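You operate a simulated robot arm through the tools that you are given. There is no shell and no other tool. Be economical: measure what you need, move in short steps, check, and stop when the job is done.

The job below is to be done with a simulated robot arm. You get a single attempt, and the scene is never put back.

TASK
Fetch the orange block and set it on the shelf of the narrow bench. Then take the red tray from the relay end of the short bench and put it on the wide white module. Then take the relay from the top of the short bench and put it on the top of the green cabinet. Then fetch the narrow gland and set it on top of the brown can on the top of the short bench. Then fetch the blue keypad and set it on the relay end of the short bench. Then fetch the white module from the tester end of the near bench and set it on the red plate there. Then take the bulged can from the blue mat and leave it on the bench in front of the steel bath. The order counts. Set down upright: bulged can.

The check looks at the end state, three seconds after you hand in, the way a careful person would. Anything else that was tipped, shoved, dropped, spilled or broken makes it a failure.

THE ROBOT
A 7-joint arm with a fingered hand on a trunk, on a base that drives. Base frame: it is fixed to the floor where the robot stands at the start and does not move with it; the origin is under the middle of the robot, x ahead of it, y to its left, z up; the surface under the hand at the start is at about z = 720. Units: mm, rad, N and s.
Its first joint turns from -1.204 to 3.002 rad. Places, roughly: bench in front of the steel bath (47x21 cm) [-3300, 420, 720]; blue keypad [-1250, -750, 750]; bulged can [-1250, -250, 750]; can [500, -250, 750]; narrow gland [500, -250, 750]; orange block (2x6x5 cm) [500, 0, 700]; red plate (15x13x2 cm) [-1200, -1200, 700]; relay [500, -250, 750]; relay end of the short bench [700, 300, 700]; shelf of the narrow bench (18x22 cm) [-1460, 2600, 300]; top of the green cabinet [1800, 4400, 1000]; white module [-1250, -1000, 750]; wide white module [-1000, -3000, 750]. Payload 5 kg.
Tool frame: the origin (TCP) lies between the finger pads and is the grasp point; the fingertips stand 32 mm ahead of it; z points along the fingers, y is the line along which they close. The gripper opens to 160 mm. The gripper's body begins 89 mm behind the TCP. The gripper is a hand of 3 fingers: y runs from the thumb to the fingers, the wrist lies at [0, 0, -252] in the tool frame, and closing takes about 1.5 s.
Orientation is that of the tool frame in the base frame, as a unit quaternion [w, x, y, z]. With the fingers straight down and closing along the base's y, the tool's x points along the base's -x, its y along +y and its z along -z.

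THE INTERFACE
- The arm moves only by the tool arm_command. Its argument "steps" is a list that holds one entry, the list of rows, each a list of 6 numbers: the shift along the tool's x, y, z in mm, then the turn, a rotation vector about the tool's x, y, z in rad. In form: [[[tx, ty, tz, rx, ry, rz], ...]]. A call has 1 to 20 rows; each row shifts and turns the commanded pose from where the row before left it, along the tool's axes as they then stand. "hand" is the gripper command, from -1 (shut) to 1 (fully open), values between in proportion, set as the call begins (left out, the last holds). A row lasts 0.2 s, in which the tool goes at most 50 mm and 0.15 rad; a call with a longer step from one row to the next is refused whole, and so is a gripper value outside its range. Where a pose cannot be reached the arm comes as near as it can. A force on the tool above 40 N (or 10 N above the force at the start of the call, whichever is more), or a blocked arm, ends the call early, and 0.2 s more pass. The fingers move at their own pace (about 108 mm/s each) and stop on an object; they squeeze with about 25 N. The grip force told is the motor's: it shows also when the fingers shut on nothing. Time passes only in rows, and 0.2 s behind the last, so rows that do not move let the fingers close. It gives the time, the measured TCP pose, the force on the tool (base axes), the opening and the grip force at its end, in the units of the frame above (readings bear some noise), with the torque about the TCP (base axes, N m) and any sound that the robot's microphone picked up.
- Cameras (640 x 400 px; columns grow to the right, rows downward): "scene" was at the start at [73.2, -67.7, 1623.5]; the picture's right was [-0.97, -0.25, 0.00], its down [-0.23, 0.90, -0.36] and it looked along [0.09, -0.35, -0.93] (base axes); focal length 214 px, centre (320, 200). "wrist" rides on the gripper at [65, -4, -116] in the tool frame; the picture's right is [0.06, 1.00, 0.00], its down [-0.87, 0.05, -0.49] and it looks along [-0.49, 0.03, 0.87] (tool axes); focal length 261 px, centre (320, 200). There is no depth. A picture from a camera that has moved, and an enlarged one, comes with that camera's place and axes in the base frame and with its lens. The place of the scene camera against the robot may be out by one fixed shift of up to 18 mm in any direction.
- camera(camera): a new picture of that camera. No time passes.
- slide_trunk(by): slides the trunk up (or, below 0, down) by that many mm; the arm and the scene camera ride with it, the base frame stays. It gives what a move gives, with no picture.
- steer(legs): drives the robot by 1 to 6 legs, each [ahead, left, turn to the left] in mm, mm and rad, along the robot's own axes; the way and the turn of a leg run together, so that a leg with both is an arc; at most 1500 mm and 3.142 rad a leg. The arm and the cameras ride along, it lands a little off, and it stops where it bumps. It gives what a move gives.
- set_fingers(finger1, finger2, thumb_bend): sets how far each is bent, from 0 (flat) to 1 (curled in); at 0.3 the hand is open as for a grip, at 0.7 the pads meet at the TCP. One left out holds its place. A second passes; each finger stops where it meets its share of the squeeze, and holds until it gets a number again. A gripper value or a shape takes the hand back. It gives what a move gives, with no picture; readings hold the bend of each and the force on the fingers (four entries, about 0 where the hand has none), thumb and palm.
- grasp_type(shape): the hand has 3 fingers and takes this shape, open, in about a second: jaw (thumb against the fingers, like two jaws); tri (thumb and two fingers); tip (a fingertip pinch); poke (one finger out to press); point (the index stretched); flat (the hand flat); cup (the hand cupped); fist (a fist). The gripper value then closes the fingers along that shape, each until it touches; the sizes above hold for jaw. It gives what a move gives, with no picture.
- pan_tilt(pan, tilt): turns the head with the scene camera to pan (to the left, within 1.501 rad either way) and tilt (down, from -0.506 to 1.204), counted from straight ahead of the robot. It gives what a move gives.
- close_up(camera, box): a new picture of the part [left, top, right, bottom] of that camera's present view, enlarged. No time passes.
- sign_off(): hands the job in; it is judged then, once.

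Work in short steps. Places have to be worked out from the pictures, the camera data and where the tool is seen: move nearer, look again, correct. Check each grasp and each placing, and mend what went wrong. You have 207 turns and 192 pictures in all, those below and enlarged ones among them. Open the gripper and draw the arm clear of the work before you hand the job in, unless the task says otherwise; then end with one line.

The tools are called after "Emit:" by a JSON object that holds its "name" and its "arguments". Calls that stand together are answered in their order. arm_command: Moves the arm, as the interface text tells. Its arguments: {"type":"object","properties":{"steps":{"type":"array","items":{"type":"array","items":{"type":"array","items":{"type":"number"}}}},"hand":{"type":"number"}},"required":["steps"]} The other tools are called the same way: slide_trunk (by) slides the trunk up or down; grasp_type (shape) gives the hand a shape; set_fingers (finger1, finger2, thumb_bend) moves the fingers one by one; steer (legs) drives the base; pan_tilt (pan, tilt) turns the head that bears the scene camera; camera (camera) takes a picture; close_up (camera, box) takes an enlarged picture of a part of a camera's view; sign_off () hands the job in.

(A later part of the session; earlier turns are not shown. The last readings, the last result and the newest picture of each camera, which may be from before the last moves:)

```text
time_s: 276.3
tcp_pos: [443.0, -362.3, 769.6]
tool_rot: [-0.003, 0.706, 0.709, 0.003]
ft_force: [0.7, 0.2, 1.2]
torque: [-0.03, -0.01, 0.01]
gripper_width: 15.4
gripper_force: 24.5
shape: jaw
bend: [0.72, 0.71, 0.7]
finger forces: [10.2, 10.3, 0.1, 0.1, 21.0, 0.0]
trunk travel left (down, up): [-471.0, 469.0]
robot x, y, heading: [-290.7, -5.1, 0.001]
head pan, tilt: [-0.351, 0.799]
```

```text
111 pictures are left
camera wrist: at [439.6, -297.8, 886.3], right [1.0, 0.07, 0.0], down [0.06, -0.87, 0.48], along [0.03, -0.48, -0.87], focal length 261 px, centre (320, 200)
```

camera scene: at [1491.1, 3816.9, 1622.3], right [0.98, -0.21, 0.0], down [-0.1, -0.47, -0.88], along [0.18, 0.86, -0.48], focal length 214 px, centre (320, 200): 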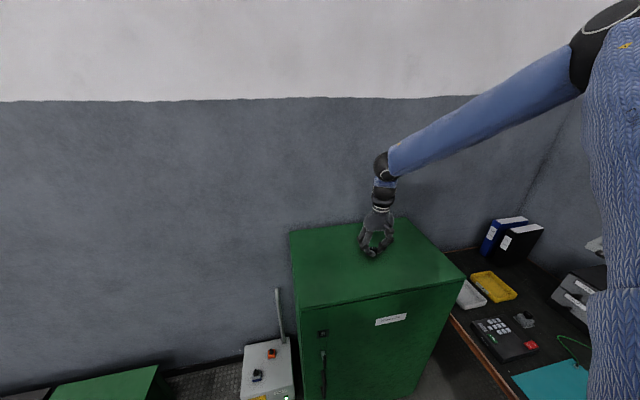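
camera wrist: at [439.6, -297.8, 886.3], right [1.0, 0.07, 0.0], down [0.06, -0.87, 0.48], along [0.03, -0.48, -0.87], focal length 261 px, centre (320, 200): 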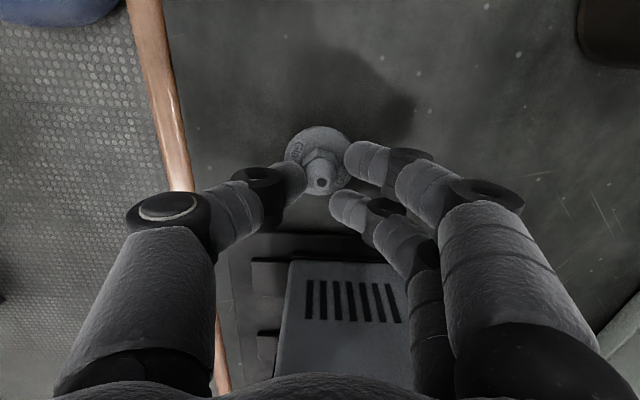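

Nut gripped with even forces. Lift and check.

Emit:
{"name": "slide_trunk", "arguments": {"by": 170}}

Emit:
{"name": "camera", "arguments": {"camera": "wrist"}}

Emit:
{"name": "close_up", "arguments": {"camera": "scene", "box": [240, 100, 440, 225]}}

```text
time_s: 278.2
tcp_pos: [444.1, -362.5, 939.4]
tool_rot: [-0.003, 0.705, 0.709, 0.004]
ft_force: [0.1, -0.8, -0.2]
torque: [0.0, 0.0, 0.03]
gripper_width: 15.5
gripper_force: 25.4
shape: jaw
bend: [0.72, 0.71, 0.7]
finger forces: [10.2, 10.3, 0.1, 0.0, 20.9, 0.0]
trunk travel left (down, up): [-641.0, 299.0]
robot x, y, heading: [-288.5, -1.4, 0.004]
head pan, tilt: [-0.351, 0.799]
```

```text
110 pictures are left
camera wrist: at [439.7, -298.0, 1055.9], right [1.0, 0.07, 0.0], down [0.06, -0.87, 0.48], along [0.03, -0.48, -0.87], focal length 261 px, centre (320, 200)
```

wrist: 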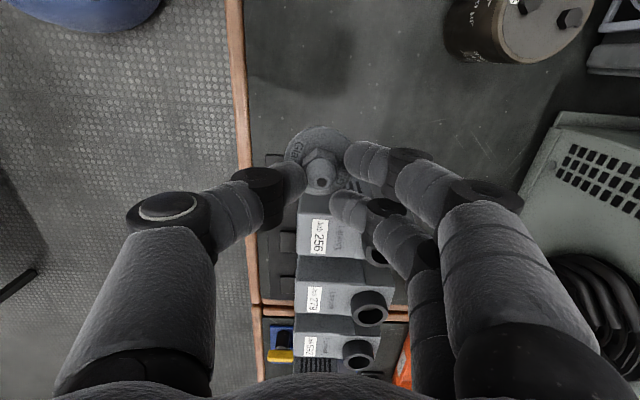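

```text
3.20 times, centred on (340, 162) of scene
camera zoom: at [-152.8, -45.0, 1467.2], right [-0.34, -0.94, 0.0], down [-0.67, 0.25, -0.7], along [0.66, -0.24, -0.72], focal length 686 px, centre (256, 320)
```

zoom: 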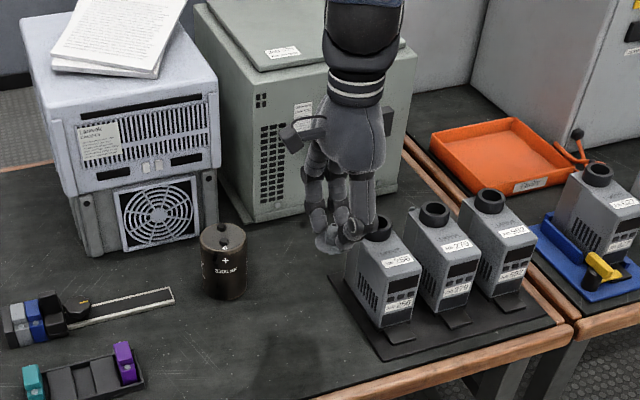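

Gland held upright. Drive so the hand moves over toward the can (≈(620,-258)), then look.

Emit:
{"name": "steer", "arguments": {"legs": [[172, 98, 0]]}}

Emit:
{"name": "camera", "arguments": {"camera": "wrist"}}

Emit:
{"name": "close_up", "arguments": {"camera": "scene", "box": [240, 100, 440, 225]}}

```text
time_s: 279.8
tcp_pos: [620.3, -258.5, 939.1]
tool_rot: [-0.003, 0.704, 0.71, 0.001]
ft_force: [1.1, 1.6, -0.5]
torque: [0.0, 0.03, 0.01]
gripper_width: 15.6
gripper_force: 24.8
shape: jaw
bend: [0.72, 0.71, 0.7]
finger forces: [10.2, 10.3, 0.1, 0.0, 20.9, 0.0]
trunk travel left (down, up): [-641.0, 299.0]
robot x, y, heading: [-112.1, 97.9, 0.002]
head pan, tilt: [-0.351, 0.799]
```

```text
108 pictures are left
camera wrist: at [615.4, -194.5, 1055.5], right [1.0, 0.07, 0.0], down [0.06, -0.87, 0.49], along [0.03, -0.48, -0.87], focal length 261 px, centre (320, 200)
```

wrist: 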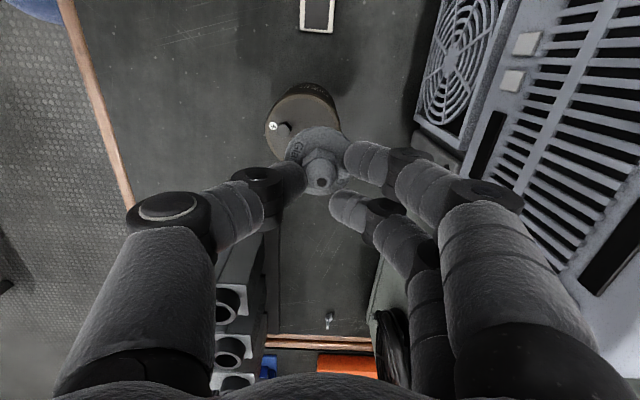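

```text
3.20 times, centred on (340, 162) of scene
camera zoom: at [22.3, 56.6, 1467.1], right [-0.34, -0.94, 0.0], down [-0.68, 0.24, -0.7], along [0.66, -0.24, -0.72], focal length 686 px, centre (256, 320)
```

zoom: 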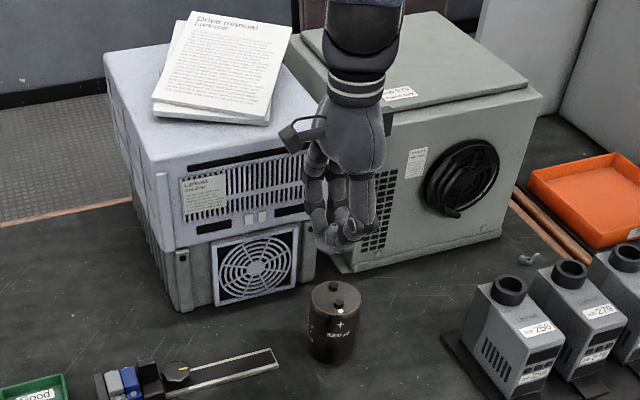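

Triangulating the studs gives can centre ≈(603,-257), top z≈818. The gland's flange should sit flat beside the two studs, on the -y side. I move aside (y≈-320) for a clean look at the can top.

Emit:
{"name": "arm_command", "arguments": {"steps": [[[-30, -12, 0, 0, 0, 0], [-32, -11, 0, 0, 0, 0], [0, 0, 0, 0, 0, 0]]]}}

Emit:
{"name": "camera", "arguments": {"camera": "wrist"}}

Emit:
{"name": "close_up", "arguments": {"camera": "wrist", "box": [240, 40, 400, 140]}}

```text
time_s: 280.6
tcp_pos: [596.4, -321.6, 939.7]
tool_rot: [-0.004, 0.703, 0.711, 0.002]
ft_force: [0.0, 0.1, -0.6]
torque: [0.0, 0.01, -0.02]
gripper_width: 15.2
gripper_force: 25.2
shape: jaw
bend: [0.72, 0.71, 0.7]
finger forces: [10.3, 10.4, 0.0, 0.0, 20.9, 0.0]
trunk travel left (down, up): [-641.0, 299.0]
robot x, y, heading: [-117.4, 95.0, 0.005]
head pan, tilt: [-0.351, 0.799]
```

```text
106 pictures are left
camera wrist: at [590.9, -256.8, 1055.9], right [1.0, 0.07, 0.0], down [0.06, -0.87, 0.48], along [0.03, -0.48, -0.87], focal length 261 px, centre (320, 200)
```

wrist: 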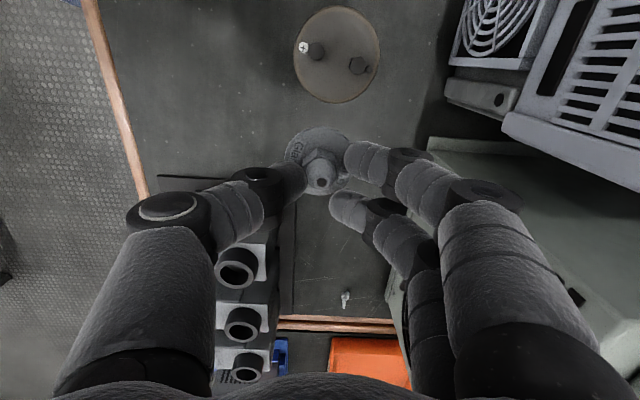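

```text
4.00 times, centred on (320, 90) of wrist
camera zoom: at [590.9, -256.8, 1055.9], right [1.0, 0.07, 0.0], down [0.06, -0.87, 0.48], along [0.03, -0.48, -0.87], focal length 1043 px, centre (320, 640)
```

zoom: 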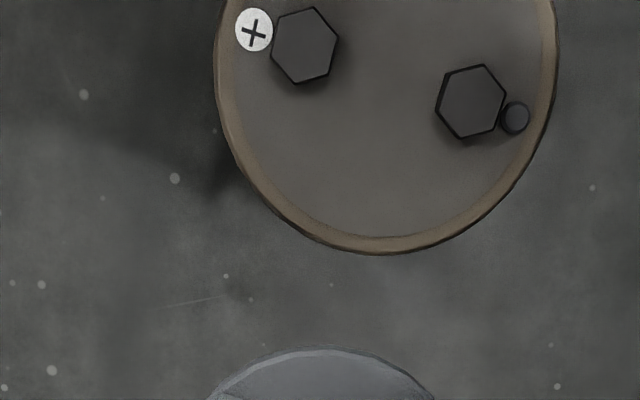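

The can top is clear: centre ≈(604,-257), radius 34, hex studs at (587,-254) and (621,-261). I target the gland centre at (598.5,-282). Move +36 in y, +4 in x, and lower to just above.

Emit:
{"name": "arm_command", "arguments": {"steps": [[[18, 2, 0, 0, 0, 0], [18.3, 2.1, 0, 0, 0, 0], [0, 0, 0, 0, 0, 0]]]}}

Emit:
{"name": "slide_trunk", "arguments": {"by": -50}}

Emit:
{"name": "camera", "arguments": {"camera": "wrist"}}

Emit:
{"name": "close_up", "arguments": {"camera": "wrist", "box": [240, 80, 400, 180]}}

```text
time_s: 281.4
tcp_pos: [601.5, -284.5, 939.5]
tool_rot: [-0.002, 0.704, 0.71, 0.003]
ft_force: [0.0, -0.1, -0.1]
torque: [-0.01, 0.0, 0.0]
gripper_width: 15.2
gripper_force: 25.0
shape: jaw
bend: [0.72, 0.71, 0.7]
finger forces: [10.1, 10.4, 0.0, 0.0, 20.8, 0.0]
trunk travel left (down, up): [-641.0, 299.0]
robot x, y, heading: [-117.0, 94.9, 0.007]
head pan, tilt: [-0.351, 0.799]
```

```text
time_s: 282.3
tcp_pos: [600.7, -285.0, 890.4]
tool_rot: [-0.003, 0.704, 0.71, 0.004]
ft_force: [-0.6, 0.5, 0.2]
torque: [0.01, -0.01, 0.0]
gripper_width: 15.2
gripper_force: 25.0
shape: jaw
bend: [0.72, 0.71, 0.7]
finger forces: [10.1, 10.4, 0.1, 0.0, 20.9, 0.0]
trunk travel left (down, up): [-591.0, 349.0]
robot x, y, heading: [-115.1, 97.2, 0.005]
head pan, tilt: [-0.351, 0.799]
```

```text
104 pictures are left
camera wrist: at [596.1, -220.4, 1006.6], right [1.0, 0.07, 0.0], down [0.06, -0.87, 0.48], along [0.03, -0.48, -0.87], focal length 261 px, centre (320, 200)
```

wrist: 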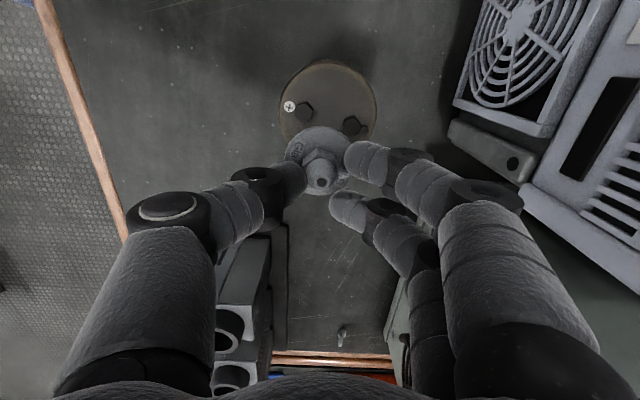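

```text
4.00 times, centred on (320, 130) of wrist
camera zoom: at [596.1, -220.4, 1006.6], right [1.0, 0.07, 0.0], down [0.06, -0.87, 0.48], along [0.03, -0.48, -0.87], focal length 1043 px, centre (320, 480)
```

zoom: 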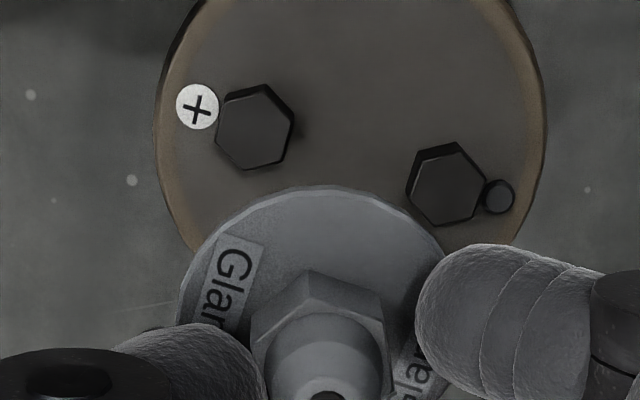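

Very close; shift 1.8 mm in -y and 1 mm in -x to clear the nuts, then lower to contact.

Emit:
{"name": "arm_command", "arguments": {"steps": [[[-1.8, -1, 0, 0, 0, 0], [0, 0, 0, 0, 0, 0]]]}}

Emit:
{"name": "slide_trunk", "arguments": {"by": -13}}

Emit:
{"name": "close_up", "arguments": {"camera": "wrist", "box": [240, 80, 400, 180]}}

```text
time_s: 282.9
tcp_pos: [599.6, -286.4, 890.4]
tool_rot: [-0.003, 0.705, 0.709, 0.003]
ft_force: [-0.5, -0.5, 0.0]
torque: [0.02, 0.03, 0.02]
gripper_width: 15.2
gripper_force: 24.8
shape: jaw
bend: [0.72, 0.71, 0.7]
finger forces: [10.0, 10.3, 0.0, 0.0, 20.8, 0.1]
trunk travel left (down, up): [-591.0, 349.0]
robot x, y, heading: [-111.3, 96.3, 0.004]
head pan, tilt: [-0.351, 0.799]
```

```text
time_s: 283.5
tcp_pos: [599.8, -286.5, 878.5]
tool_rot: [-0.002, 0.705, 0.71, 0.003]
ft_force: [0.0, 1.0, 0.6]
torque: [-0.01, -0.06, 0.01]
gripper_width: 15.4
gripper_force: 25.0
shape: jaw
bend: [0.72, 0.71, 0.7]
finger forces: [10.1, 10.4, 0.0, 0.0, 20.7, 0.1]
trunk travel left (down, up): [-578.0, 362.0]
robot x, y, heading: [-111.7, 98.7, 0.006]
head pan, tilt: [-0.351, 0.799]
```

```text
4.00 times, centred on (320, 130) of wrist
camera zoom: at [595.0, -222.4, 993.2], right [1.0, 0.07, 0.0], down [0.06, -0.87, 0.48], along [0.03, -0.48, -0.87], focal length 1043 px, centre (320, 480)
```

zoom: 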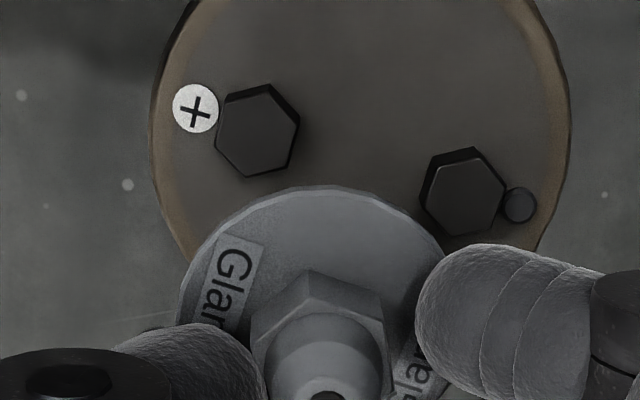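

Gap to both nuts is visible. Lower in 3–4 mm steps.

Emit:
{"name": "slide_trunk", "arguments": {"by": -4}}

Emit:
{"name": "slide_trunk", "arguments": {"by": -3}}

Emit:
{"name": "slide_trunk", "arguments": {"by": -3}}

Emit:
{"name": "close_up", "arguments": {"camera": "wrist", "box": [240, 80, 400, 180]}}

```text
time_s: 284.0
tcp_pos: [600.7, -285.7, 872.1]
tool_rot: [-0.003, 0.704, 0.71, 0.004]
ft_force: [0.0, 0.5, -0.7]
torque: [-0.01, -0.01, -0.02]
gripper_width: 15.3
gripper_force: 25.2
shape: jaw
bend: [0.72, 0.71, 0.7]
finger forces: [10.0, 10.4, 0.1, 0.0, 20.8, 0.1]
trunk travel left (down, up): [-574.0, 366.0]
robot x, y, heading: [-115.4, 97.4, 0.006]
head pan, tilt: [-0.351, 0.799]
```

```text
time_s: 284.6
tcp_pos: [600.3, -286.6, 871.3]
tool_rot: [-0.003, 0.704, 0.71, 0.004]
ft_force: [-0.6, -0.5, 3.8]
torque: [0.01, 0.0, 0.07]
gripper_width: 15.1
gripper_force: 25.2
shape: jaw
bend: [0.72, 0.71, 0.7]
finger forces: [10.4, 10.9, 0.0, 0.1, 21.9, 0.0]
trunk travel left (down, up): [-571.0, 369.0]
robot x, y, heading: [-114.0, 92.6, 0.006]
head pan, tilt: [-0.351, 0.799]
```

```text
time_s: 285.1
tcp_pos: [599.9, -286.6, 869.1]
tool_rot: [-0.002, 0.704, 0.71, 0.003]
ft_force: [-1.9, -0.5, 18.1]
torque: [0.19, -0.06, 0.01]
gripper_width: 13.8
gripper_force: 25.0
shape: jaw
bend: [0.72, 0.74, 0.7]
finger forces: [21.0, 0.0, 0.0, 0.0, 21.8, 0.0]
trunk travel left (down, up): [-568.0, 372.0]
robot x, y, heading: [-115.6, 94.2, 0.004]
head pan, tilt: [-0.351, 0.799]
```

```text
4.00 times, centred on (320, 130) of wrist
camera zoom: at [594.8, -222.0, 984.9], right [1.0, 0.07, 0.0], down [0.06, -0.87, 0.48], along [0.04, -0.48, -0.87], focal length 1043 px, centre (320, 480)
```

zoom: 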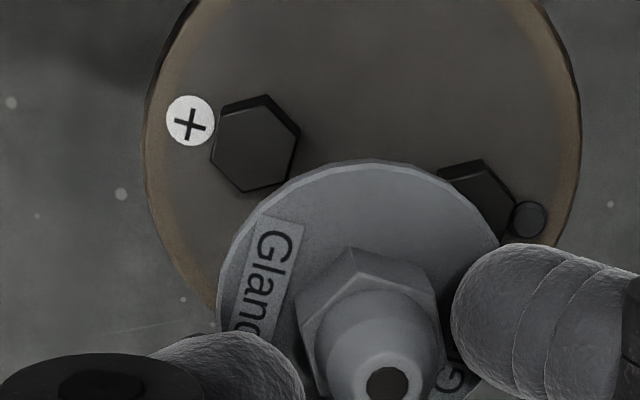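

The gland shifted in the grip on contact. Raise 6 mm and look.

Emit:
{"name": "slide_trunk", "arguments": {"by": 6}}

Emit:
{"name": "camera", "arguments": {"camera": "wrist"}}

Emit:
{"name": "close_up", "arguments": {"camera": "wrist", "box": [240, 100, 400, 200]}}

Emit:
{"name": "close_up", "arguments": {"camera": "scene", "box": [280, 150, 360, 200]}}

```text
time_s: 285.6
tcp_pos: [600.1, -287.4, 872.9]
tool_rot: [-0.002, 0.704, 0.71, 0.002]
ft_force: [0.1, 0.0, 0.3]
torque: [-0.02, -0.04, -0.01]
gripper_width: 13.3
gripper_force: 25.3
shape: jaw
bend: [0.71, 0.74, 0.7]
finger forces: [16.1, 0.0, 0.0, 0.0, 16.6, 0.0]
trunk travel left (down, up): [-574.0, 366.0]
robot x, y, heading: [-113.5, 95.3, 0.004]
head pan, tilt: [-0.351, 0.799]
```

```text
100 pictures are left
camera wrist: at [594.8, -222.5, 988.6], right [1.0, 0.07, 0.0], down [0.06, -0.87, 0.48], along [0.03, -0.48, -0.87], focal length 261 px, centre (320, 200)
```

wrist: 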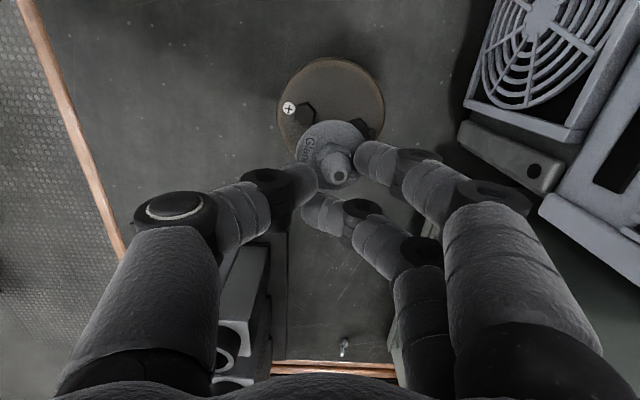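

```text
4.00 times, centred on (320, 150) of wrist
camera zoom: at [594.8, -222.5, 988.6], right [1.0, 0.07, 0.0], down [0.06, -0.87, 0.48], along [0.03, -0.48, -0.87], focal length 1043 px, centre (320, 400)
```

zoom: 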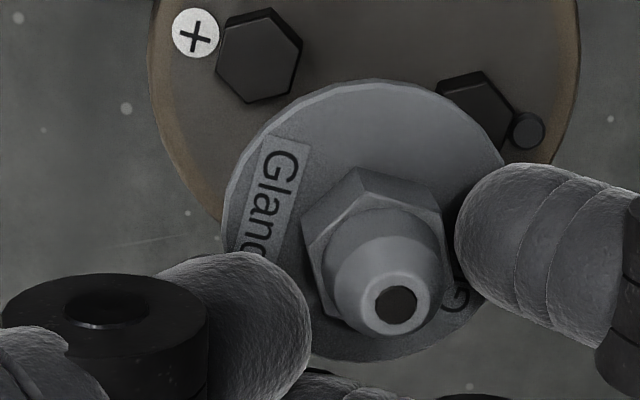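

```text
8.00 times, centred on (320, 175) of scene
camera zoom: at [20.5, 55.9, 1400.2], right [-0.34, -0.94, 0.0], down [-0.67, 0.24, -0.7], along [0.66, -0.24, -0.72], focal length 1716 px, centre (320, 400)
```

zoom: 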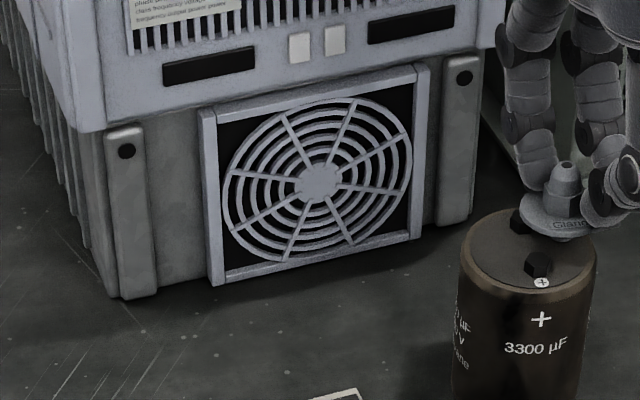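

The gland is still held (thumb + one finger) but shifted to about (605,-277), overlapping stud 2. I raise 8 mm, shift (-7,-5), and recheck.

Emit:
{"name": "slide_trunk", "arguments": {"by": 8}}

Emit:
{"name": "arm_command", "arguments": {"steps": [[[-5.5, -7, 0, 0, 0, 0], [0, 0, 0, 0, 0, 0]]]}}

Emit:
{"name": "close_up", "arguments": {"camera": "wrist", "box": [240, 90, 400, 190]}}

Emit:
{"name": "close_up", "arguments": {"camera": "scene", "box": [310, 140, 390, 190]}}

```text
time_s: 286.2
tcp_pos: [599.5, -286.3, 881.4]
tool_rot: [-0.004, 0.704, 0.71, 0.003]
ft_force: [0.3, -1.1, -0.4]
torque: [-0.01, 0.04, -0.01]
gripper_width: 13.0
gripper_force: 24.7
shape: jaw
bend: [0.71, 0.74, 0.7]
finger forces: [16.0, 0.1, 0.0, 0.0, 16.6, 0.0]
trunk travel left (down, up): [-582.0, 358.0]
robot x, y, heading: [-113.2, 95.1, 0.001]
head pan, tilt: [-0.351, 0.799]
```

```text
time_s: 286.8
tcp_pos: [593.2, -292.6, 880.1]
tool_rot: [-0.002, 0.704, 0.71, 0.003]
ft_force: [-0.3, 0.5, -0.7]
torque: [0.0, -0.03, 0.01]
gripper_width: 13.1
gripper_force: 25.4
shape: jaw
bend: [0.71, 0.74, 0.7]
finger forces: [15.9, 0.0, 0.0, 0.0, 16.6, 0.0]
trunk travel left (down, up): [-582.0, 358.0]
robot x, y, heading: [-115.9, 98.8, 0.006]
head pan, tilt: [-0.351, 0.799]
```

```text
4.00 times, centred on (320, 140) of wrist
camera zoom: at [588.6, -228.1, 996.6], right [1.0, 0.07, 0.0], down [0.06, -0.87, 0.48], along [0.03, -0.48, -0.87], focal length 1043 px, centre (320, 440)
```

zoom: 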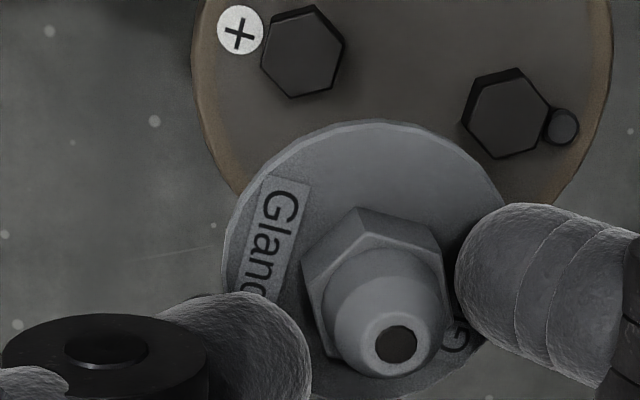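

```text
8.00 times, centred on (350, 165) of scene
camera zoom: at [21.1, 56.0, 1408.2], right [-0.34, -0.94, 0.0], down [-0.68, 0.24, -0.7], along [0.66, -0.24, -0.72], focal length 1716 px, centre (80, 480)
```

zoom: 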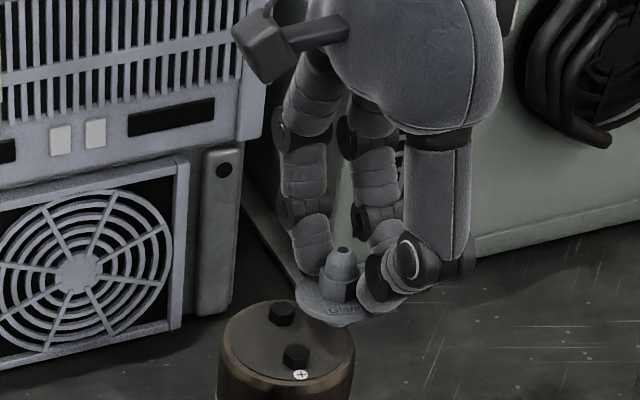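

Now gland ≈(598,-284) with gaps to both nuts. Shift +1.5 y, then lower gently until first contact only.

Emit:
{"name": "arm_command", "arguments": {"steps": [[[1.5, 0, 0, 0, 0, 0], [0, 0, 0, 0, 0, 0]]]}}

Emit:
{"name": "slide_trunk", "arguments": {"by": -6}}

Emit:
{"name": "slide_trunk", "arguments": {"by": -2}}

Emit:
{"name": "close_up", "arguments": {"camera": "wrist", "box": [240, 90, 400, 190]}}

```text
time_s: 287.4
tcp_pos: [594.5, -291.1, 881.8]
tool_rot: [-0.004, 0.704, 0.71, 0.003]
ft_force: [0.3, -0.3, 0.3]
torque: [0.0, 0.0, -0.01]
gripper_width: 13.1
gripper_force: 25.4
shape: jaw
bend: [0.71, 0.74, 0.7]
finger forces: [15.9, 0.0, 0.1, 0.1, 16.6, 0.0]
trunk travel left (down, up): [-582.0, 358.0]
robot x, y, heading: [-114.4, 98.3, 0.005]
head pan, tilt: [-0.351, 0.799]
```

```text
time_s: 287.9
tcp_pos: [594.0, -290.8, 874.9]
tool_rot: [-0.003, 0.703, 0.711, 0.003]
ft_force: [0.8, 0.3, -0.3]
torque: [-0.02, 0.0, -0.04]
gripper_width: 13.3
gripper_force: 24.6
shape: jaw
bend: [0.71, 0.74, 0.7]
finger forces: [15.9, 0.0, 0.1, 0.0, 16.6, 0.0]
trunk travel left (down, up): [-576.0, 364.0]
robot x, y, heading: [-113.5, 94.5, 0.009]
head pan, tilt: [-0.351, 0.799]
```

```text
time_s: 288.5
tcp_pos: [592.0, -292.0, 872.1]
tool_rot: [-0.003, 0.704, 0.71, 0.003]
ft_force: [0.2, -0.4, 0.8]
torque: [-0.03, 0.02, -0.01]
gripper_width: 12.9
gripper_force: 25.2
shape: jaw
bend: [0.71, 0.74, 0.7]
finger forces: [15.8, 0.0, 0.0, 0.0, 16.6, 0.0]
trunk travel left (down, up): [-574.0, 366.0]
robot x, y, heading: [-115.4, 94.7, 0.001]
head pan, tilt: [-0.351, 0.799]
```

```text
4.00 times, centred on (320, 140) of wrist
camera zoom: at [588.6, -227.1, 988.8], right [1.0, 0.07, 0.0], down [0.06, -0.87, 0.48], along [0.03, -0.48, -0.87], focal length 1043 px, centre (320, 440)
```

zoom: 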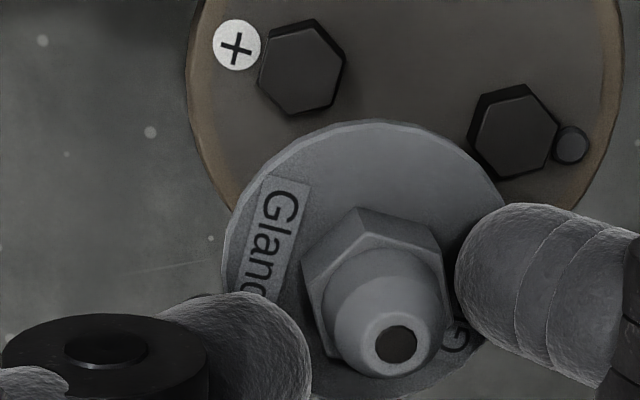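

Good gaps. Continue 2 mm at a time.

Emit:
{"name": "slide_trunk", "arguments": {"by": -2}}

Emit:
{"name": "slide_trunk", "arguments": {"by": -1.5}}

```text
time_s: 289.0
tcp_pos: [592.3, -291.5, 869.6]
tool_rot: [-0.003, 0.704, 0.711, 0.003]
ft_force: [0.3, -0.1, -0.9]
torque: [0.03, -0.02, 0.02]
gripper_width: 13.0
gripper_force: 24.3
shape: jaw
bend: [0.71, 0.74, 0.7]
finger forces: [15.9, 0.0, 0.1, 0.0, 16.6, 0.0]
trunk travel left (down, up): [-572.0, 368.0]
robot x, y, heading: [-114.3, 97.2, 0.003]
head pan, tilt: [-0.351, 0.799]
```

```text
time_s: 289.5
tcp_pos: [592.9, -291.4, 870.7]
tool_rot: [-0.004, 0.705, 0.71, 0.003]
ft_force: [0.0, 0.1, 2.1]
torque: [0.02, -0.03, 0.0]
gripper_width: 12.9
gripper_force: 25.4
shape: jaw
bend: [0.71, 0.74, 0.7]
finger forces: [16.6, 0.0, 0.1, 0.0, 17.1, 0.0]
trunk travel left (down, up): [-571.0, 369.0]
robot x, y, heading: [-115.5, 95.0, 0.002]
head pan, tilt: [-0.351, 0.799]
```

Light contact (2 N). Release slowly by a small opening.

Emit:
{"name": "arm_command", "arguments": {"steps": [[[0, 0, 0, 0, 0, 0], [0, 0, 0, 0, 0, 0], [0, 0, 0, 0, 0, 0]]], "hand": -0.6}}

Emit:
{"name": "camera", "arguments": {"camera": "wrist"}}

Emit:
{"name": "close_up", "arguments": {"camera": "wrist", "box": [240, 90, 400, 190]}}

Emit:
{"name": "close_up", "arguments": {"camera": "scene", "box": [310, 140, 390, 190]}}

```text
time_s: 290.3
tcp_pos: [592.9, -291.9, 869.1]
tool_rot: [-0.003, 0.704, 0.71, 0.003]
ft_force: [-0.7, -0.5, -0.2]
torque: [0.02, -0.01, 0.01]
gripper_width: 31.6
gripper_force: 0.1
shape: jaw
bend: [0.73, 0.73, 0.7]
finger forces: [0.0, 0.1, 0.1, 0.0, 0.0, 0.0]
trunk travel left (down, up): [-571.0, 369.0]
robot x, y, heading: [-119.3, 93.6, 0.004]
head pan, tilt: [-0.351, 0.799]
```

```text
94 pictures are left
camera wrist: at [588.6, -227.2, 985.1], right [1.0, 0.07, 0.0], down [0.06, -0.87, 0.48], along [0.03, -0.48, -0.87], focal length 261 px, centre (320, 200)
```

wrist: 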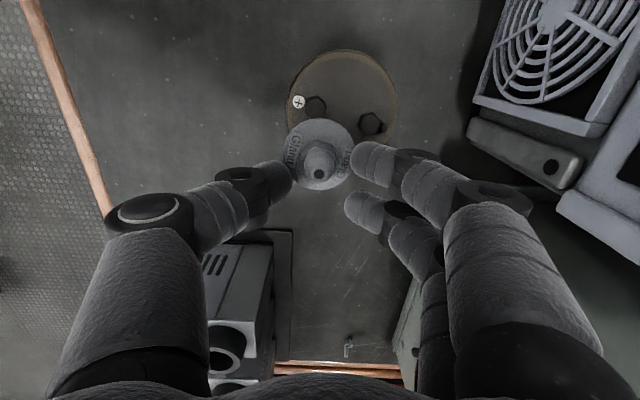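

```text
4.00 times, centred on (320, 140) of wrist
camera zoom: at [588.6, -227.2, 985.1], right [1.0, 0.07, 0.0], down [0.06, -0.87, 0.48], along [0.03, -0.48, -0.87], focal length 1043 px, centre (320, 440)
```

zoom: 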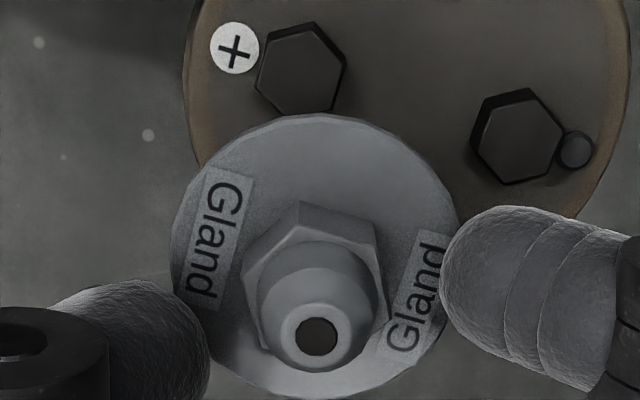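

```text
8.00 times, centred on (350, 165) of scene
camera zoom: at [20.9, 55.7, 1396.8], right [-0.34, -0.94, 0.0], down [-0.67, 0.24, -0.7], along [0.66, -0.24, -0.72], focal length 1716 px, centre (80, 480)
```

zoom: 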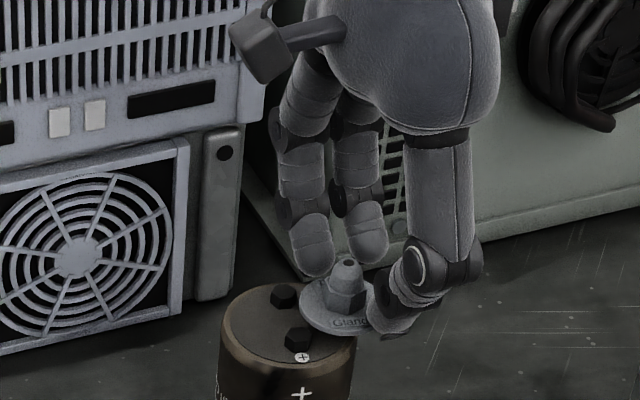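

The gland drifted with the thumb and looks tilted at the edge. I re-close at once to secure it, then re-seat it properly.

Emit:
{"name": "arm_command", "arguments": {"steps": [[[0, 0, 0, 0, 0, 0], [0, 0, 0, 0, 0, 0], [0, 0, 0, 0, 0, 0], [0, 0, 0, 0, 0, 0]]], "hand": -1}}

Emit:
{"name": "close_up", "arguments": {"camera": "wrist", "box": [240, 90, 400, 190]}}

Emit:
{"name": "close_up", "arguments": {"camera": "scene", "box": [310, 140, 390, 190]}}

```text
time_s: 291.3
tcp_pos: [593.1, -291.9, 868.7]
tool_rot: [-0.003, 0.705, 0.71, 0.003]
ft_force: [-1.4, 0.2, 7.4]
torque: [0.1, 0.03, 0.0]
gripper_width: 7.9
gripper_force: 25.4
shape: jaw
bend: [0.71, 0.68, 0.7]
finger forces: [16.3, 0.0, 0.0, 0.0, 19.6, 0.1]
trunk travel left (down, up): [-571.0, 369.0]
robot x, y, heading: [-116.1, 97.9, -0.0]
head pan, tilt: [-0.351, 0.799]
```

```text
4.00 times, centred on (320, 140) of wrist
camera zoom: at [588.3, -227.0, 985.9], right [1.0, 0.07, 0.0], down [0.06, -0.87, 0.48], along [0.04, -0.48, -0.87], focal length 1043 px, centre (320, 440)
```

zoom: 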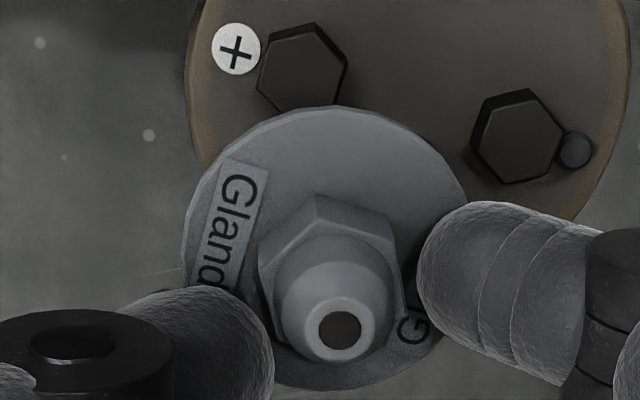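

```text
8.00 times, centred on (350, 165) of scene
camera zoom: at [20.2, 56.0, 1396.9], right [-0.34, -0.94, 0.0], down [-0.67, 0.24, -0.7], along [0.66, -0.24, -0.72], focal length 1716 px, centre (80, 480)
```

zoom: 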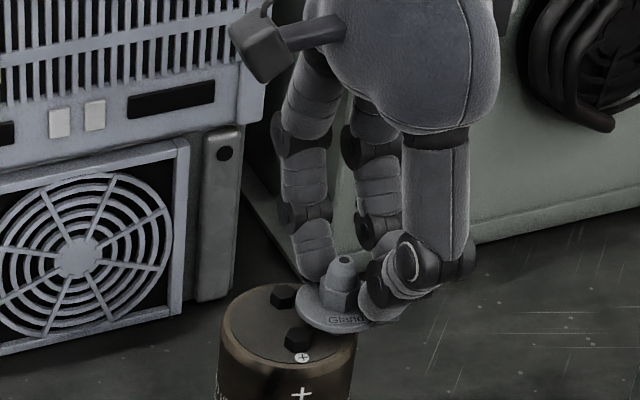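

Secured and level again. I take it to a free spot on the bench (≈(470,-285)), set it flat, and regrip squarely.

Emit:
{"name": "slide_trunk", "arguments": {"by": 50}}

Emit:
{"name": "arm_command", "arguments": {"steps": [[[0, -40, 0, 0, 0, 0], [0, -40, 0, 0, 0, 0], [0, -40, 0, 0, 0, 0], [0, 0, 0, 0, 0, 0]]]}}

Emit:
{"name": "slide_trunk", "arguments": {"by": -138}}

Emit:
{"name": "camera", "arguments": {"camera": "wrist"}}

```text
time_s: 292.2
tcp_pos: [593.3, -291.0, 917.9]
tool_rot: [-0.004, 0.704, 0.71, 0.003]
ft_force: [-0.7, 0.1, -0.7]
torque: [0.02, -0.02, -0.01]
gripper_width: 7.7
gripper_force: 24.5
shape: jaw
bend: [0.71, 0.68, 0.7]
finger forces: [14.7, 0.0, 0.1, 0.0, 18.0, 0.0]
trunk travel left (down, up): [-621.0, 319.0]
robot x, y, heading: [-115.4, 97.0, 0.005]
head pan, tilt: [-0.351, 0.799]
```

```text
time_s: 293.2
tcp_pos: [473.4, -293.0, 919.7]
tool_rot: [-0.003, 0.703, 0.711, 0.002]
ft_force: [0.1, 0.4, -0.7]
torque: [-0.05, 0.01, 0.02]
gripper_width: 7.6
gripper_force: 24.4
shape: jaw
bend: [0.71, 0.68, 0.7]
finger forces: [14.7, 0.0, 0.0, 0.0, 18.2, 0.0]
trunk travel left (down, up): [-621.0, 319.0]
robot x, y, heading: [-112.9, 96.5, 0.003]
head pan, tilt: [-0.351, 0.799]
```

```text
time_s: 294.9
tcp_pos: [471.4, -292.7, 781.3]
tool_rot: [-0.003, 0.704, 0.711, 0.004]
ft_force: [0.1, 0.3, -0.2]
torque: [-0.06, 0.02, 0.0]
gripper_width: 7.6
gripper_force: 25.2
shape: jaw
bend: [0.71, 0.68, 0.7]
finger forces: [14.7, 0.0, 0.1, 0.1, 18.2, 0.1]
trunk travel left (down, up): [-483.0, 457.0]
robot x, y, heading: [-112.2, 94.3, 0.007]
head pan, tilt: [-0.351, 0.799]
```

```text
89 pictures are left
camera wrist: at [466.9, -227.9, 898.1], right [1.0, 0.07, 0.0], down [0.06, -0.87, 0.48], along [0.03, -0.48, -0.87], focal length 261 px, centre (320, 200)
```

wrist: 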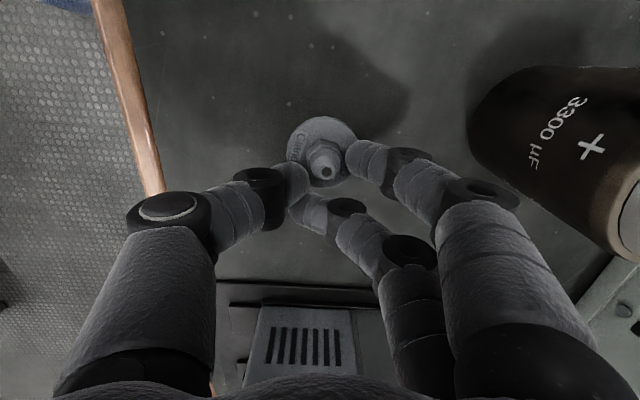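

Lower to light bench contact in small steps, then release.

Emit:
{"name": "slide_trunk", "arguments": {"by": -8}}

Emit:
{"name": "slide_trunk", "arguments": {"by": -3}}

Emit:
{"name": "slide_trunk", "arguments": {"by": -2}}

```text
time_s: 295.4
tcp_pos: [470.9, -292.7, 773.8]
tool_rot: [-0.002, 0.704, 0.711, 0.003]
ft_force: [0.1, 0.2, -0.4]
torque: [0.02, 0.01, -0.01]
gripper_width: 7.8
gripper_force: 25.1
shape: jaw
bend: [0.71, 0.68, 0.7]
finger forces: [14.7, 0.0, 0.0, 0.0, 18.2, 0.0]
trunk travel left (down, up): [-475.0, 465.0]
robot x, y, heading: [-110.8, 97.4, 0.006]
head pan, tilt: [-0.351, 0.799]
```

```text
time_s: 296.0
tcp_pos: [473.3, -292.2, 770.1]
tool_rot: [-0.002, 0.704, 0.71, 0.003]
ft_force: [0.0, 0.9, -0.1]
torque: [0.0, 0.02, -0.02]
gripper_width: 7.5
gripper_force: 25.4
shape: jaw
bend: [0.71, 0.68, 0.7]
finger forces: [14.7, 0.0, 0.0, 0.0, 18.3, 0.0]
trunk travel left (down, up): [-472.0, 468.0]
robot x, y, heading: [-117.0, 97.2, 0.003]
head pan, tilt: [-0.351, 0.799]
```

```text
time_s: 296.5
tcp_pos: [472.1, -293.4, 769.9]
tool_rot: [-0.003, 0.704, 0.71, 0.003]
ft_force: [-0.7, -1.5, 11.9]
torque: [0.05, -0.05, 0.01]
gripper_width: 8.0
gripper_force: 24.5
shape: jaw
bend: [0.71, 0.68, 0.7]
finger forces: [17.4, 0.0, 0.0, 0.1, 20.2, 0.1]
trunk travel left (down, up): [-470.0, 470.0]
robot x, y, heading: [-117.3, 95.7, 0.005]
head pan, tilt: [-0.351, 0.799]
```

Emit:
{"name": "arm_command", "arguments": {"steps": [[[0, 0, 0, 0, 0, 0], [0, 0, 0, 0, 0, 0], [0, 0, 0, 0, 0, 0]]], "hand": -0.4}}

Emit:
{"name": "camera", "arguments": {"camera": "wrist"}}

Emit:
{"name": "close_up", "arguments": {"camera": "wrist", "box": [240, 110, 400, 210]}}

```text
time_s: 297.3
tcp_pos: [470.9, -292.2, 769.1]
tool_rot: [-0.003, 0.705, 0.71, 0.003]
ft_force: [-0.6, -0.1, 0.9]
torque: [-0.02, 0.0, -0.01]
gripper_width: 47.5
gripper_force: 0.0
shape: jaw
bend: [0.73, 0.73, 0.7]
finger forces: [0.0, 0.1, 0.0, 0.0, 0.0, 0.0]
trunk travel left (down, up): [-470.0, 470.0]
robot x, y, heading: [-116.3, 93.0, 0.007]
head pan, tilt: [-0.351, 0.799]
```

```text
88 pictures are left
camera wrist: at [466.9, -228.0, 884.7], right [1.0, 0.07, 0.0], down [0.06, -0.87, 0.48], along [0.03, -0.48, -0.87], focal length 261 px, centre (320, 200)
```

wrist: 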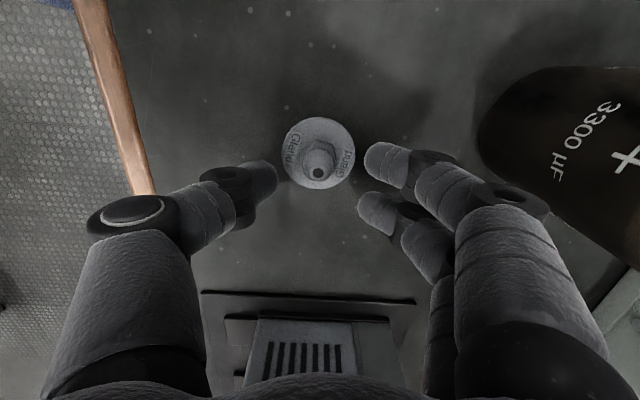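

```text
4.00 times, centred on (320, 160) of wrist
camera zoom: at [466.9, -228.0, 884.7], right [1.0, 0.07, 0.0], down [0.06, -0.87, 0.48], along [0.03, -0.48, -0.87], focal length 1043 px, centre (320, 360)
```

zoom: 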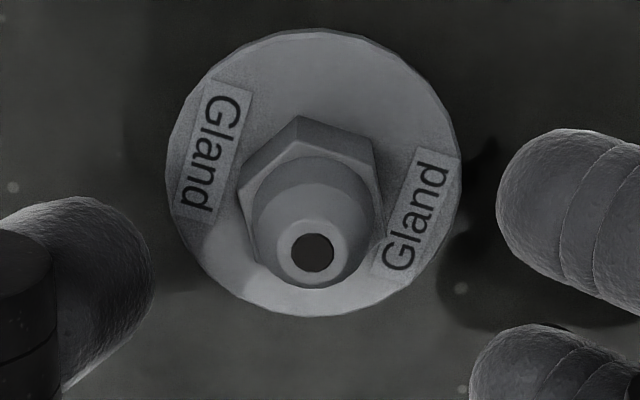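

It sits flat. Shift the hand +7 mm in y so the nut is midway between the two fingers, then grip.

Emit:
{"name": "arm_command", "arguments": {"steps": [[[7, -1, 0, 0, 0, 0], [0, 0, 0, 0, 0, 0]]]}}

Emit:
{"name": "arm_command", "arguments": {"steps": [[[0, 0, 0, 0, 0, 0], [0, 0, 0, 0, 0, 0], [0, 0, 0, 0, 0, 0], [0, 0, 0, 0, 0, 0]]], "hand": -1}}

Emit:
{"name": "slide_trunk", "arguments": {"by": 150}}

Emit:
{"name": "close_up", "arguments": {"camera": "wrist", "box": [240, 110, 400, 210]}}

```text
time_s: 297.9
tcp_pos: [469.7, -285.9, 768.3]
tool_rot: [-0.003, 0.704, 0.71, 0.004]
ft_force: [-0.7, 0.3, -0.2]
torque: [0.02, -0.02, -0.02]
gripper_width: 47.8
gripper_force: 0.1
shape: jaw
bend: [0.73, 0.73, 0.7]
finger forces: [0.0, 0.0, 0.0, 0.0, 0.1, 0.0]
trunk travel left (down, up): [-470.0, 470.0]
robot x, y, heading: [-113.0, 97.1, 0.003]
head pan, tilt: [-0.351, 0.799]
```

```text
time_s: 298.9
tcp_pos: [469.6, -284.6, 768.9]
tool_rot: [-0.003, 0.704, 0.71, 0.003]
ft_force: [-0.1, 0.7, 2.5]
torque: [-0.01, -0.01, -0.06]
gripper_width: 18.0
gripper_force: 24.6
shape: jaw
bend: [0.72, 0.72, 0.7]
finger forces: [10.4, 10.3, 0.0, 0.0, 20.8, 0.0]
trunk travel left (down, up): [-470.0, 470.0]
robot x, y, heading: [-112.9, 94.6, 0.003]
head pan, tilt: [-0.351, 0.799]
```

```text
time_s: 300.6
tcp_pos: [471.2, -285.1, 918.4]
tool_rot: [-0.003, 0.704, 0.71, 0.003]
ft_force: [0.3, 0.4, -0.4]
torque: [-0.02, 0.0, 0.01]
gripper_width: 18.3
gripper_force: 25.5
shape: jaw
bend: [0.72, 0.72, 0.7]
finger forces: [10.2, 10.2, 0.0, 0.0, 20.7, 0.0]
trunk travel left (down, up): [-620.0, 320.0]
robot x, y, heading: [-115.0, 95.8, -0.001]
head pan, tilt: [-0.351, 0.799]
```

```text
4.00 times, centred on (320, 160) of wrist
camera zoom: at [465.4, -220.9, 1034.7], right [1.0, 0.07, 0.0], down [0.06, -0.87, 0.48], along [0.03, -0.48, -0.87], focal length 1043 px, centre (320, 360)
```

zoom: 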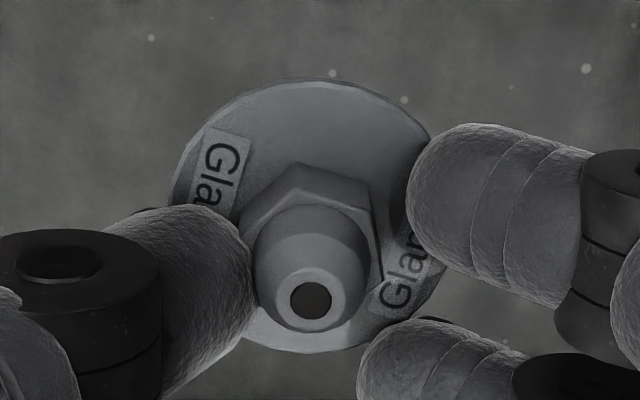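

Balanced grip now. Move back over the can and check alignment.

Emit:
{"name": "arm_command", "arguments": {"steps": [[[0, 43.7, 0, 0, 0, 0], [0.5, 43.7, 0, 0, 0, 0], [0.5, 43.7, 0, 0, 0, 0], [0, 0, 0, 0, 0, 0], [0, 0, 0, 0, 0, 0]]]}}

Emit:
{"name": "slide_trunk", "arguments": {"by": -38}}

Emit:
{"name": "close_up", "arguments": {"camera": "wrist", "box": [240, 90, 400, 190]}}

```text
time_s: 301.8
tcp_pos: [599.7, -280.3, 917.3]
tool_rot: [-0.004, 0.703, 0.711, 0.003]
ft_force: [-0.7, 0.2, -0.2]
torque: [-0.02, 0.0, 0.03]
gripper_width: 18.1
gripper_force: 24.6
shape: jaw
bend: [0.72, 0.72, 0.7]
finger forces: [10.2, 10.7, 0.0, 0.0, 21.0, 0.0]
trunk travel left (down, up): [-620.0, 320.0]
robot x, y, heading: [-116.6, 95.9, 0.01]
head pan, tilt: [-0.351, 0.799]
```

```text
time_s: 302.6
tcp_pos: [599.3, -280.6, 880.0]
tool_rot: [-0.003, 0.704, 0.711, 0.003]
ft_force: [-0.9, -0.4, -0.8]
torque: [0.01, 0.02, 0.01]
gripper_width: 17.9
gripper_force: 25.5
shape: jaw
bend: [0.72, 0.72, 0.7]
finger forces: [10.1, 10.6, 0.0, 0.0, 21.0, 0.1]
trunk travel left (down, up): [-582.0, 358.0]
robot x, y, heading: [-113.8, 94.7, 0.001]
head pan, tilt: [-0.351, 0.799]
```

```text
4.00 times, centred on (320, 140) of wrist
camera zoom: at [593.6, -216.4, 995.6], right [1.0, 0.07, 0.0], down [0.06, -0.87, 0.48], along [0.04, -0.48, -0.87], focal length 1043 px, centre (320, 440)
```

zoom: 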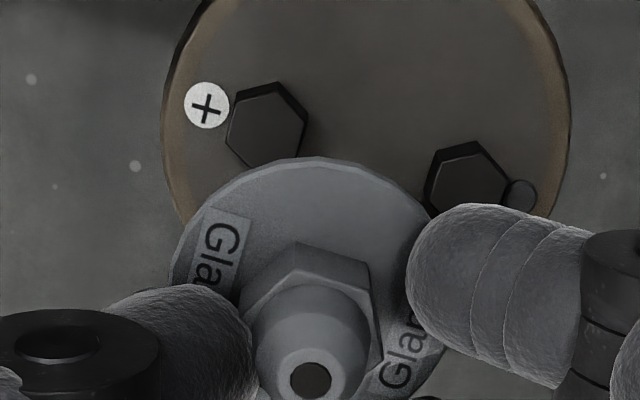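

Shift -3.6 in y, +1.5 in x, lower 6 mm, and recheck.

Emit:
{"name": "arm_command", "arguments": {"steps": [[[-3.8, 1.5, 0, 0, 0, 0], [0, 0, 0, 0, 0, 0]]]}}

Emit:
{"name": "slide_trunk", "arguments": {"by": -6}}

Emit:
{"name": "close_up", "arguments": {"camera": "wrist", "box": [240, 90, 400, 190]}}

```text
time_s: 303.2
tcp_pos: [599.2, -285.1, 878.8]
tool_rot: [-0.004, 0.703, 0.711, 0.003]
ft_force: [0.3, -0.2, 0.4]
torque: [0.01, 0.0, 0.0]
gripper_width: 18.0
gripper_force: 24.8
shape: jaw
bend: [0.72, 0.72, 0.7]
finger forces: [10.2, 10.8, 0.0, 0.0, 21.1, 0.0]
trunk travel left (down, up): [-582.0, 358.0]
robot x, y, heading: [-111.3, 94.1, 0.011]
head pan, tilt: [-0.351, 0.799]
```

```text
time_s: 303.8
tcp_pos: [598.5, -284.1, 872.9]
tool_rot: [-0.003, 0.704, 0.71, 0.002]
ft_force: [1.3, 0.0, -0.8]
torque: [-0.02, 0.04, -0.01]
gripper_width: 18.0
gripper_force: 24.8
shape: jaw
bend: [0.72, 0.72, 0.7]
finger forces: [10.2, 10.7, 0.0, 0.0, 21.0, 0.1]
trunk travel left (down, up): [-576.0, 364.0]
robot x, y, heading: [-112.3, 98.6, 0.006]
head pan, tilt: [-0.351, 0.799]
```

```text
4.00 times, centred on (320, 140) of wrist
camera zoom: at [594.8, -220.2, 989.2], right [1.0, 0.07, 0.0], down [0.06, -0.87, 0.48], along [0.03, -0.48, -0.87], focal length 1043 px, centre (320, 440)
```

zoom: 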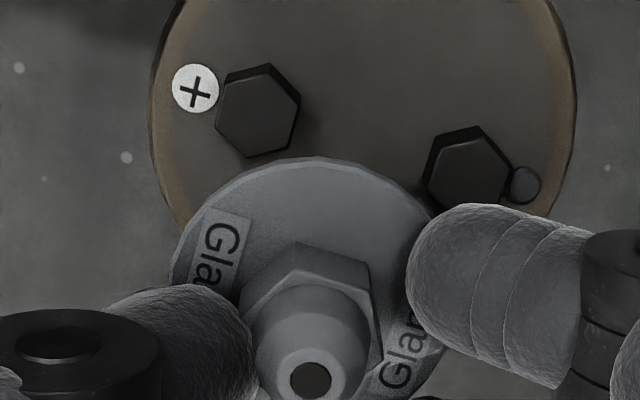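

Gaps fine. Lower to light contact.

Emit:
{"name": "slide_trunk", "arguments": {"by": -2}}

Emit:
{"name": "slide_trunk", "arguments": {"by": -1.5}}

```text
time_s: 304.3
tcp_pos: [600.5, -283.7, 870.4]
tool_rot: [-0.004, 0.704, 0.71, 0.003]
ft_force: [-0.6, 1.0, -0.4]
torque: [-0.01, -0.02, -0.01]
gripper_width: 17.8
gripper_force: 25.1
shape: jaw
bend: [0.72, 0.72, 0.7]
finger forces: [10.2, 10.7, 0.0, 0.0, 21.0, 0.1]
trunk travel left (down, up): [-574.0, 366.0]
robot x, y, heading: [-112.6, 95.7, 0.005]
head pan, tilt: [-0.351, 0.799]
```

```text
time_s: 304.8
tcp_pos: [600.2, -283.9, 870.6]
tool_rot: [-0.003, 0.704, 0.71, 0.003]
ft_force: [0.9, -0.9, -0.6]
torque: [-0.02, 0.0, -0.01]
gripper_width: 17.7
gripper_force: 25.7
shape: jaw
bend: [0.72, 0.72, 0.7]
finger forces: [10.2, 10.6, 0.0, 0.0, 21.0, 0.0]
trunk travel left (down, up): [-572.0, 368.0]
robot x, y, heading: [-116.1, 95.8, 0.005]
head pan, tilt: [-0.351, 0.799]
```

Emit:
{"name": "slide_trunk", "arguments": {"by": -1.5}}

Emit:
{"name": "slide_trunk", "arguments": {"by": -1}}

```text
time_s: 305.3
tcp_pos: [598.5, -283.7, 868.4]
tool_rot: [-0.003, 0.704, 0.71, 0.003]
ft_force: [0.8, -0.3, 7.3]
torque: [-0.04, -0.02, -0.01]
gripper_width: 18.4
gripper_force: 25.1
shape: jaw
bend: [0.72, 0.72, 0.7]
finger forces: [10.6, 11.3, 0.0, 0.0, 22.7, 0.0]
trunk travel left (down, up): [-571.0, 369.0]
robot x, y, heading: [-114.6, 95.0, 0.009]
head pan, tilt: [-0.351, 0.799]
```

```text
time_s: 305.9
tcp_pos: [600.3, -284.4, 869.2]
tool_rot: [-0.001, 0.704, 0.71, 0.003]
ft_force: [0.3, -2.0, 18.3]
torque: [0.05, -0.02, 0.03]
gripper_width: 18.1
gripper_force: 25.2
shape: jaw
bend: [0.72, 0.72, 0.7]
finger forces: [12.8, 12.7, 0.1, 0.1, 26.7, 0.0]
trunk travel left (down, up): [-570.0, 370.0]
robot x, y, heading: [-116.9, 96.5, 0.008]
head pan, tilt: [-0.351, 0.799]
```

Seated firmly and still balanced. Ease 1.5 mm, open, and look.

Emit:
{"name": "slide_trunk", "arguments": {"by": 1.5}}

Emit:
{"name": "arm_command", "arguments": {"steps": [[[0, 0, 0, 0, 0, 0], [0, 0, 0, 0, 0, 0], [0, 0, 0, 0, 0, 0]]], "hand": -0.45}}

Emit:
{"name": "close_up", "arguments": {"camera": "wrist", "box": [240, 90, 400, 190]}}

```text
time_s: 306.4
tcp_pos: [600.2, -283.5, 867.6]
tool_rot: [-0.003, 0.703, 0.711, 0.003]
ft_force: [2.2, 0.0, 9.3]
torque: [0.04, -0.03, -0.02]
gripper_width: 18.2
gripper_force: 25.1
shape: jaw
bend: [0.72, 0.72, 0.7]
finger forces: [12.5, 11.9, 0.1, 0.0, 24.2, 0.0]
trunk travel left (down, up): [-571.0, 369.0]
robot x, y, heading: [-113.2, 95.6, 0.002]
head pan, tilt: [-0.351, 0.799]
```

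```text
time_s: 307.2
tcp_pos: [599.6, -284.3, 868.7]
tool_rot: [-0.003, 0.704, 0.71, 0.003]
ft_force: [-0.7, 0.3, -0.3]
torque: [-0.01, 0.0, 0.0]
gripper_width: 43.5
gripper_force: 0.0
shape: jaw
bend: [0.73, 0.73, 0.7]
finger forces: [0.1, 0.0, 0.0, 0.0, 0.1, 0.1]
trunk travel left (down, up): [-571.0, 369.0]
robot x, y, heading: [-116.8, 98.5, 0.007]
head pan, tilt: [-0.351, 0.799]
```

```text
4.00 times, centred on (320, 140) of wrist
camera zoom: at [594.9, -220.3, 984.4], right [1.0, 0.07, 0.0], down [0.06, -0.87, 0.48], along [0.03, -0.48, -0.87], focal length 1043 px, centre (320, 440)
```

zoom: 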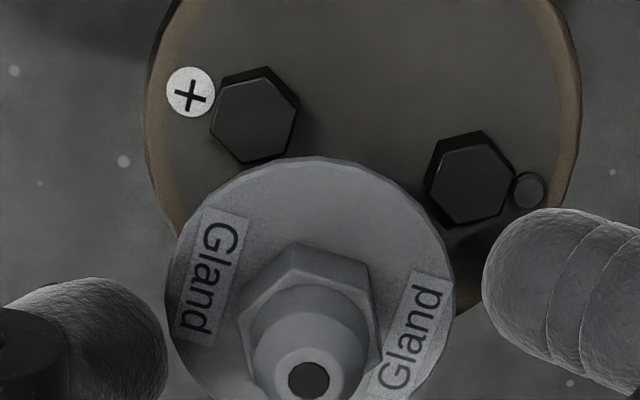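

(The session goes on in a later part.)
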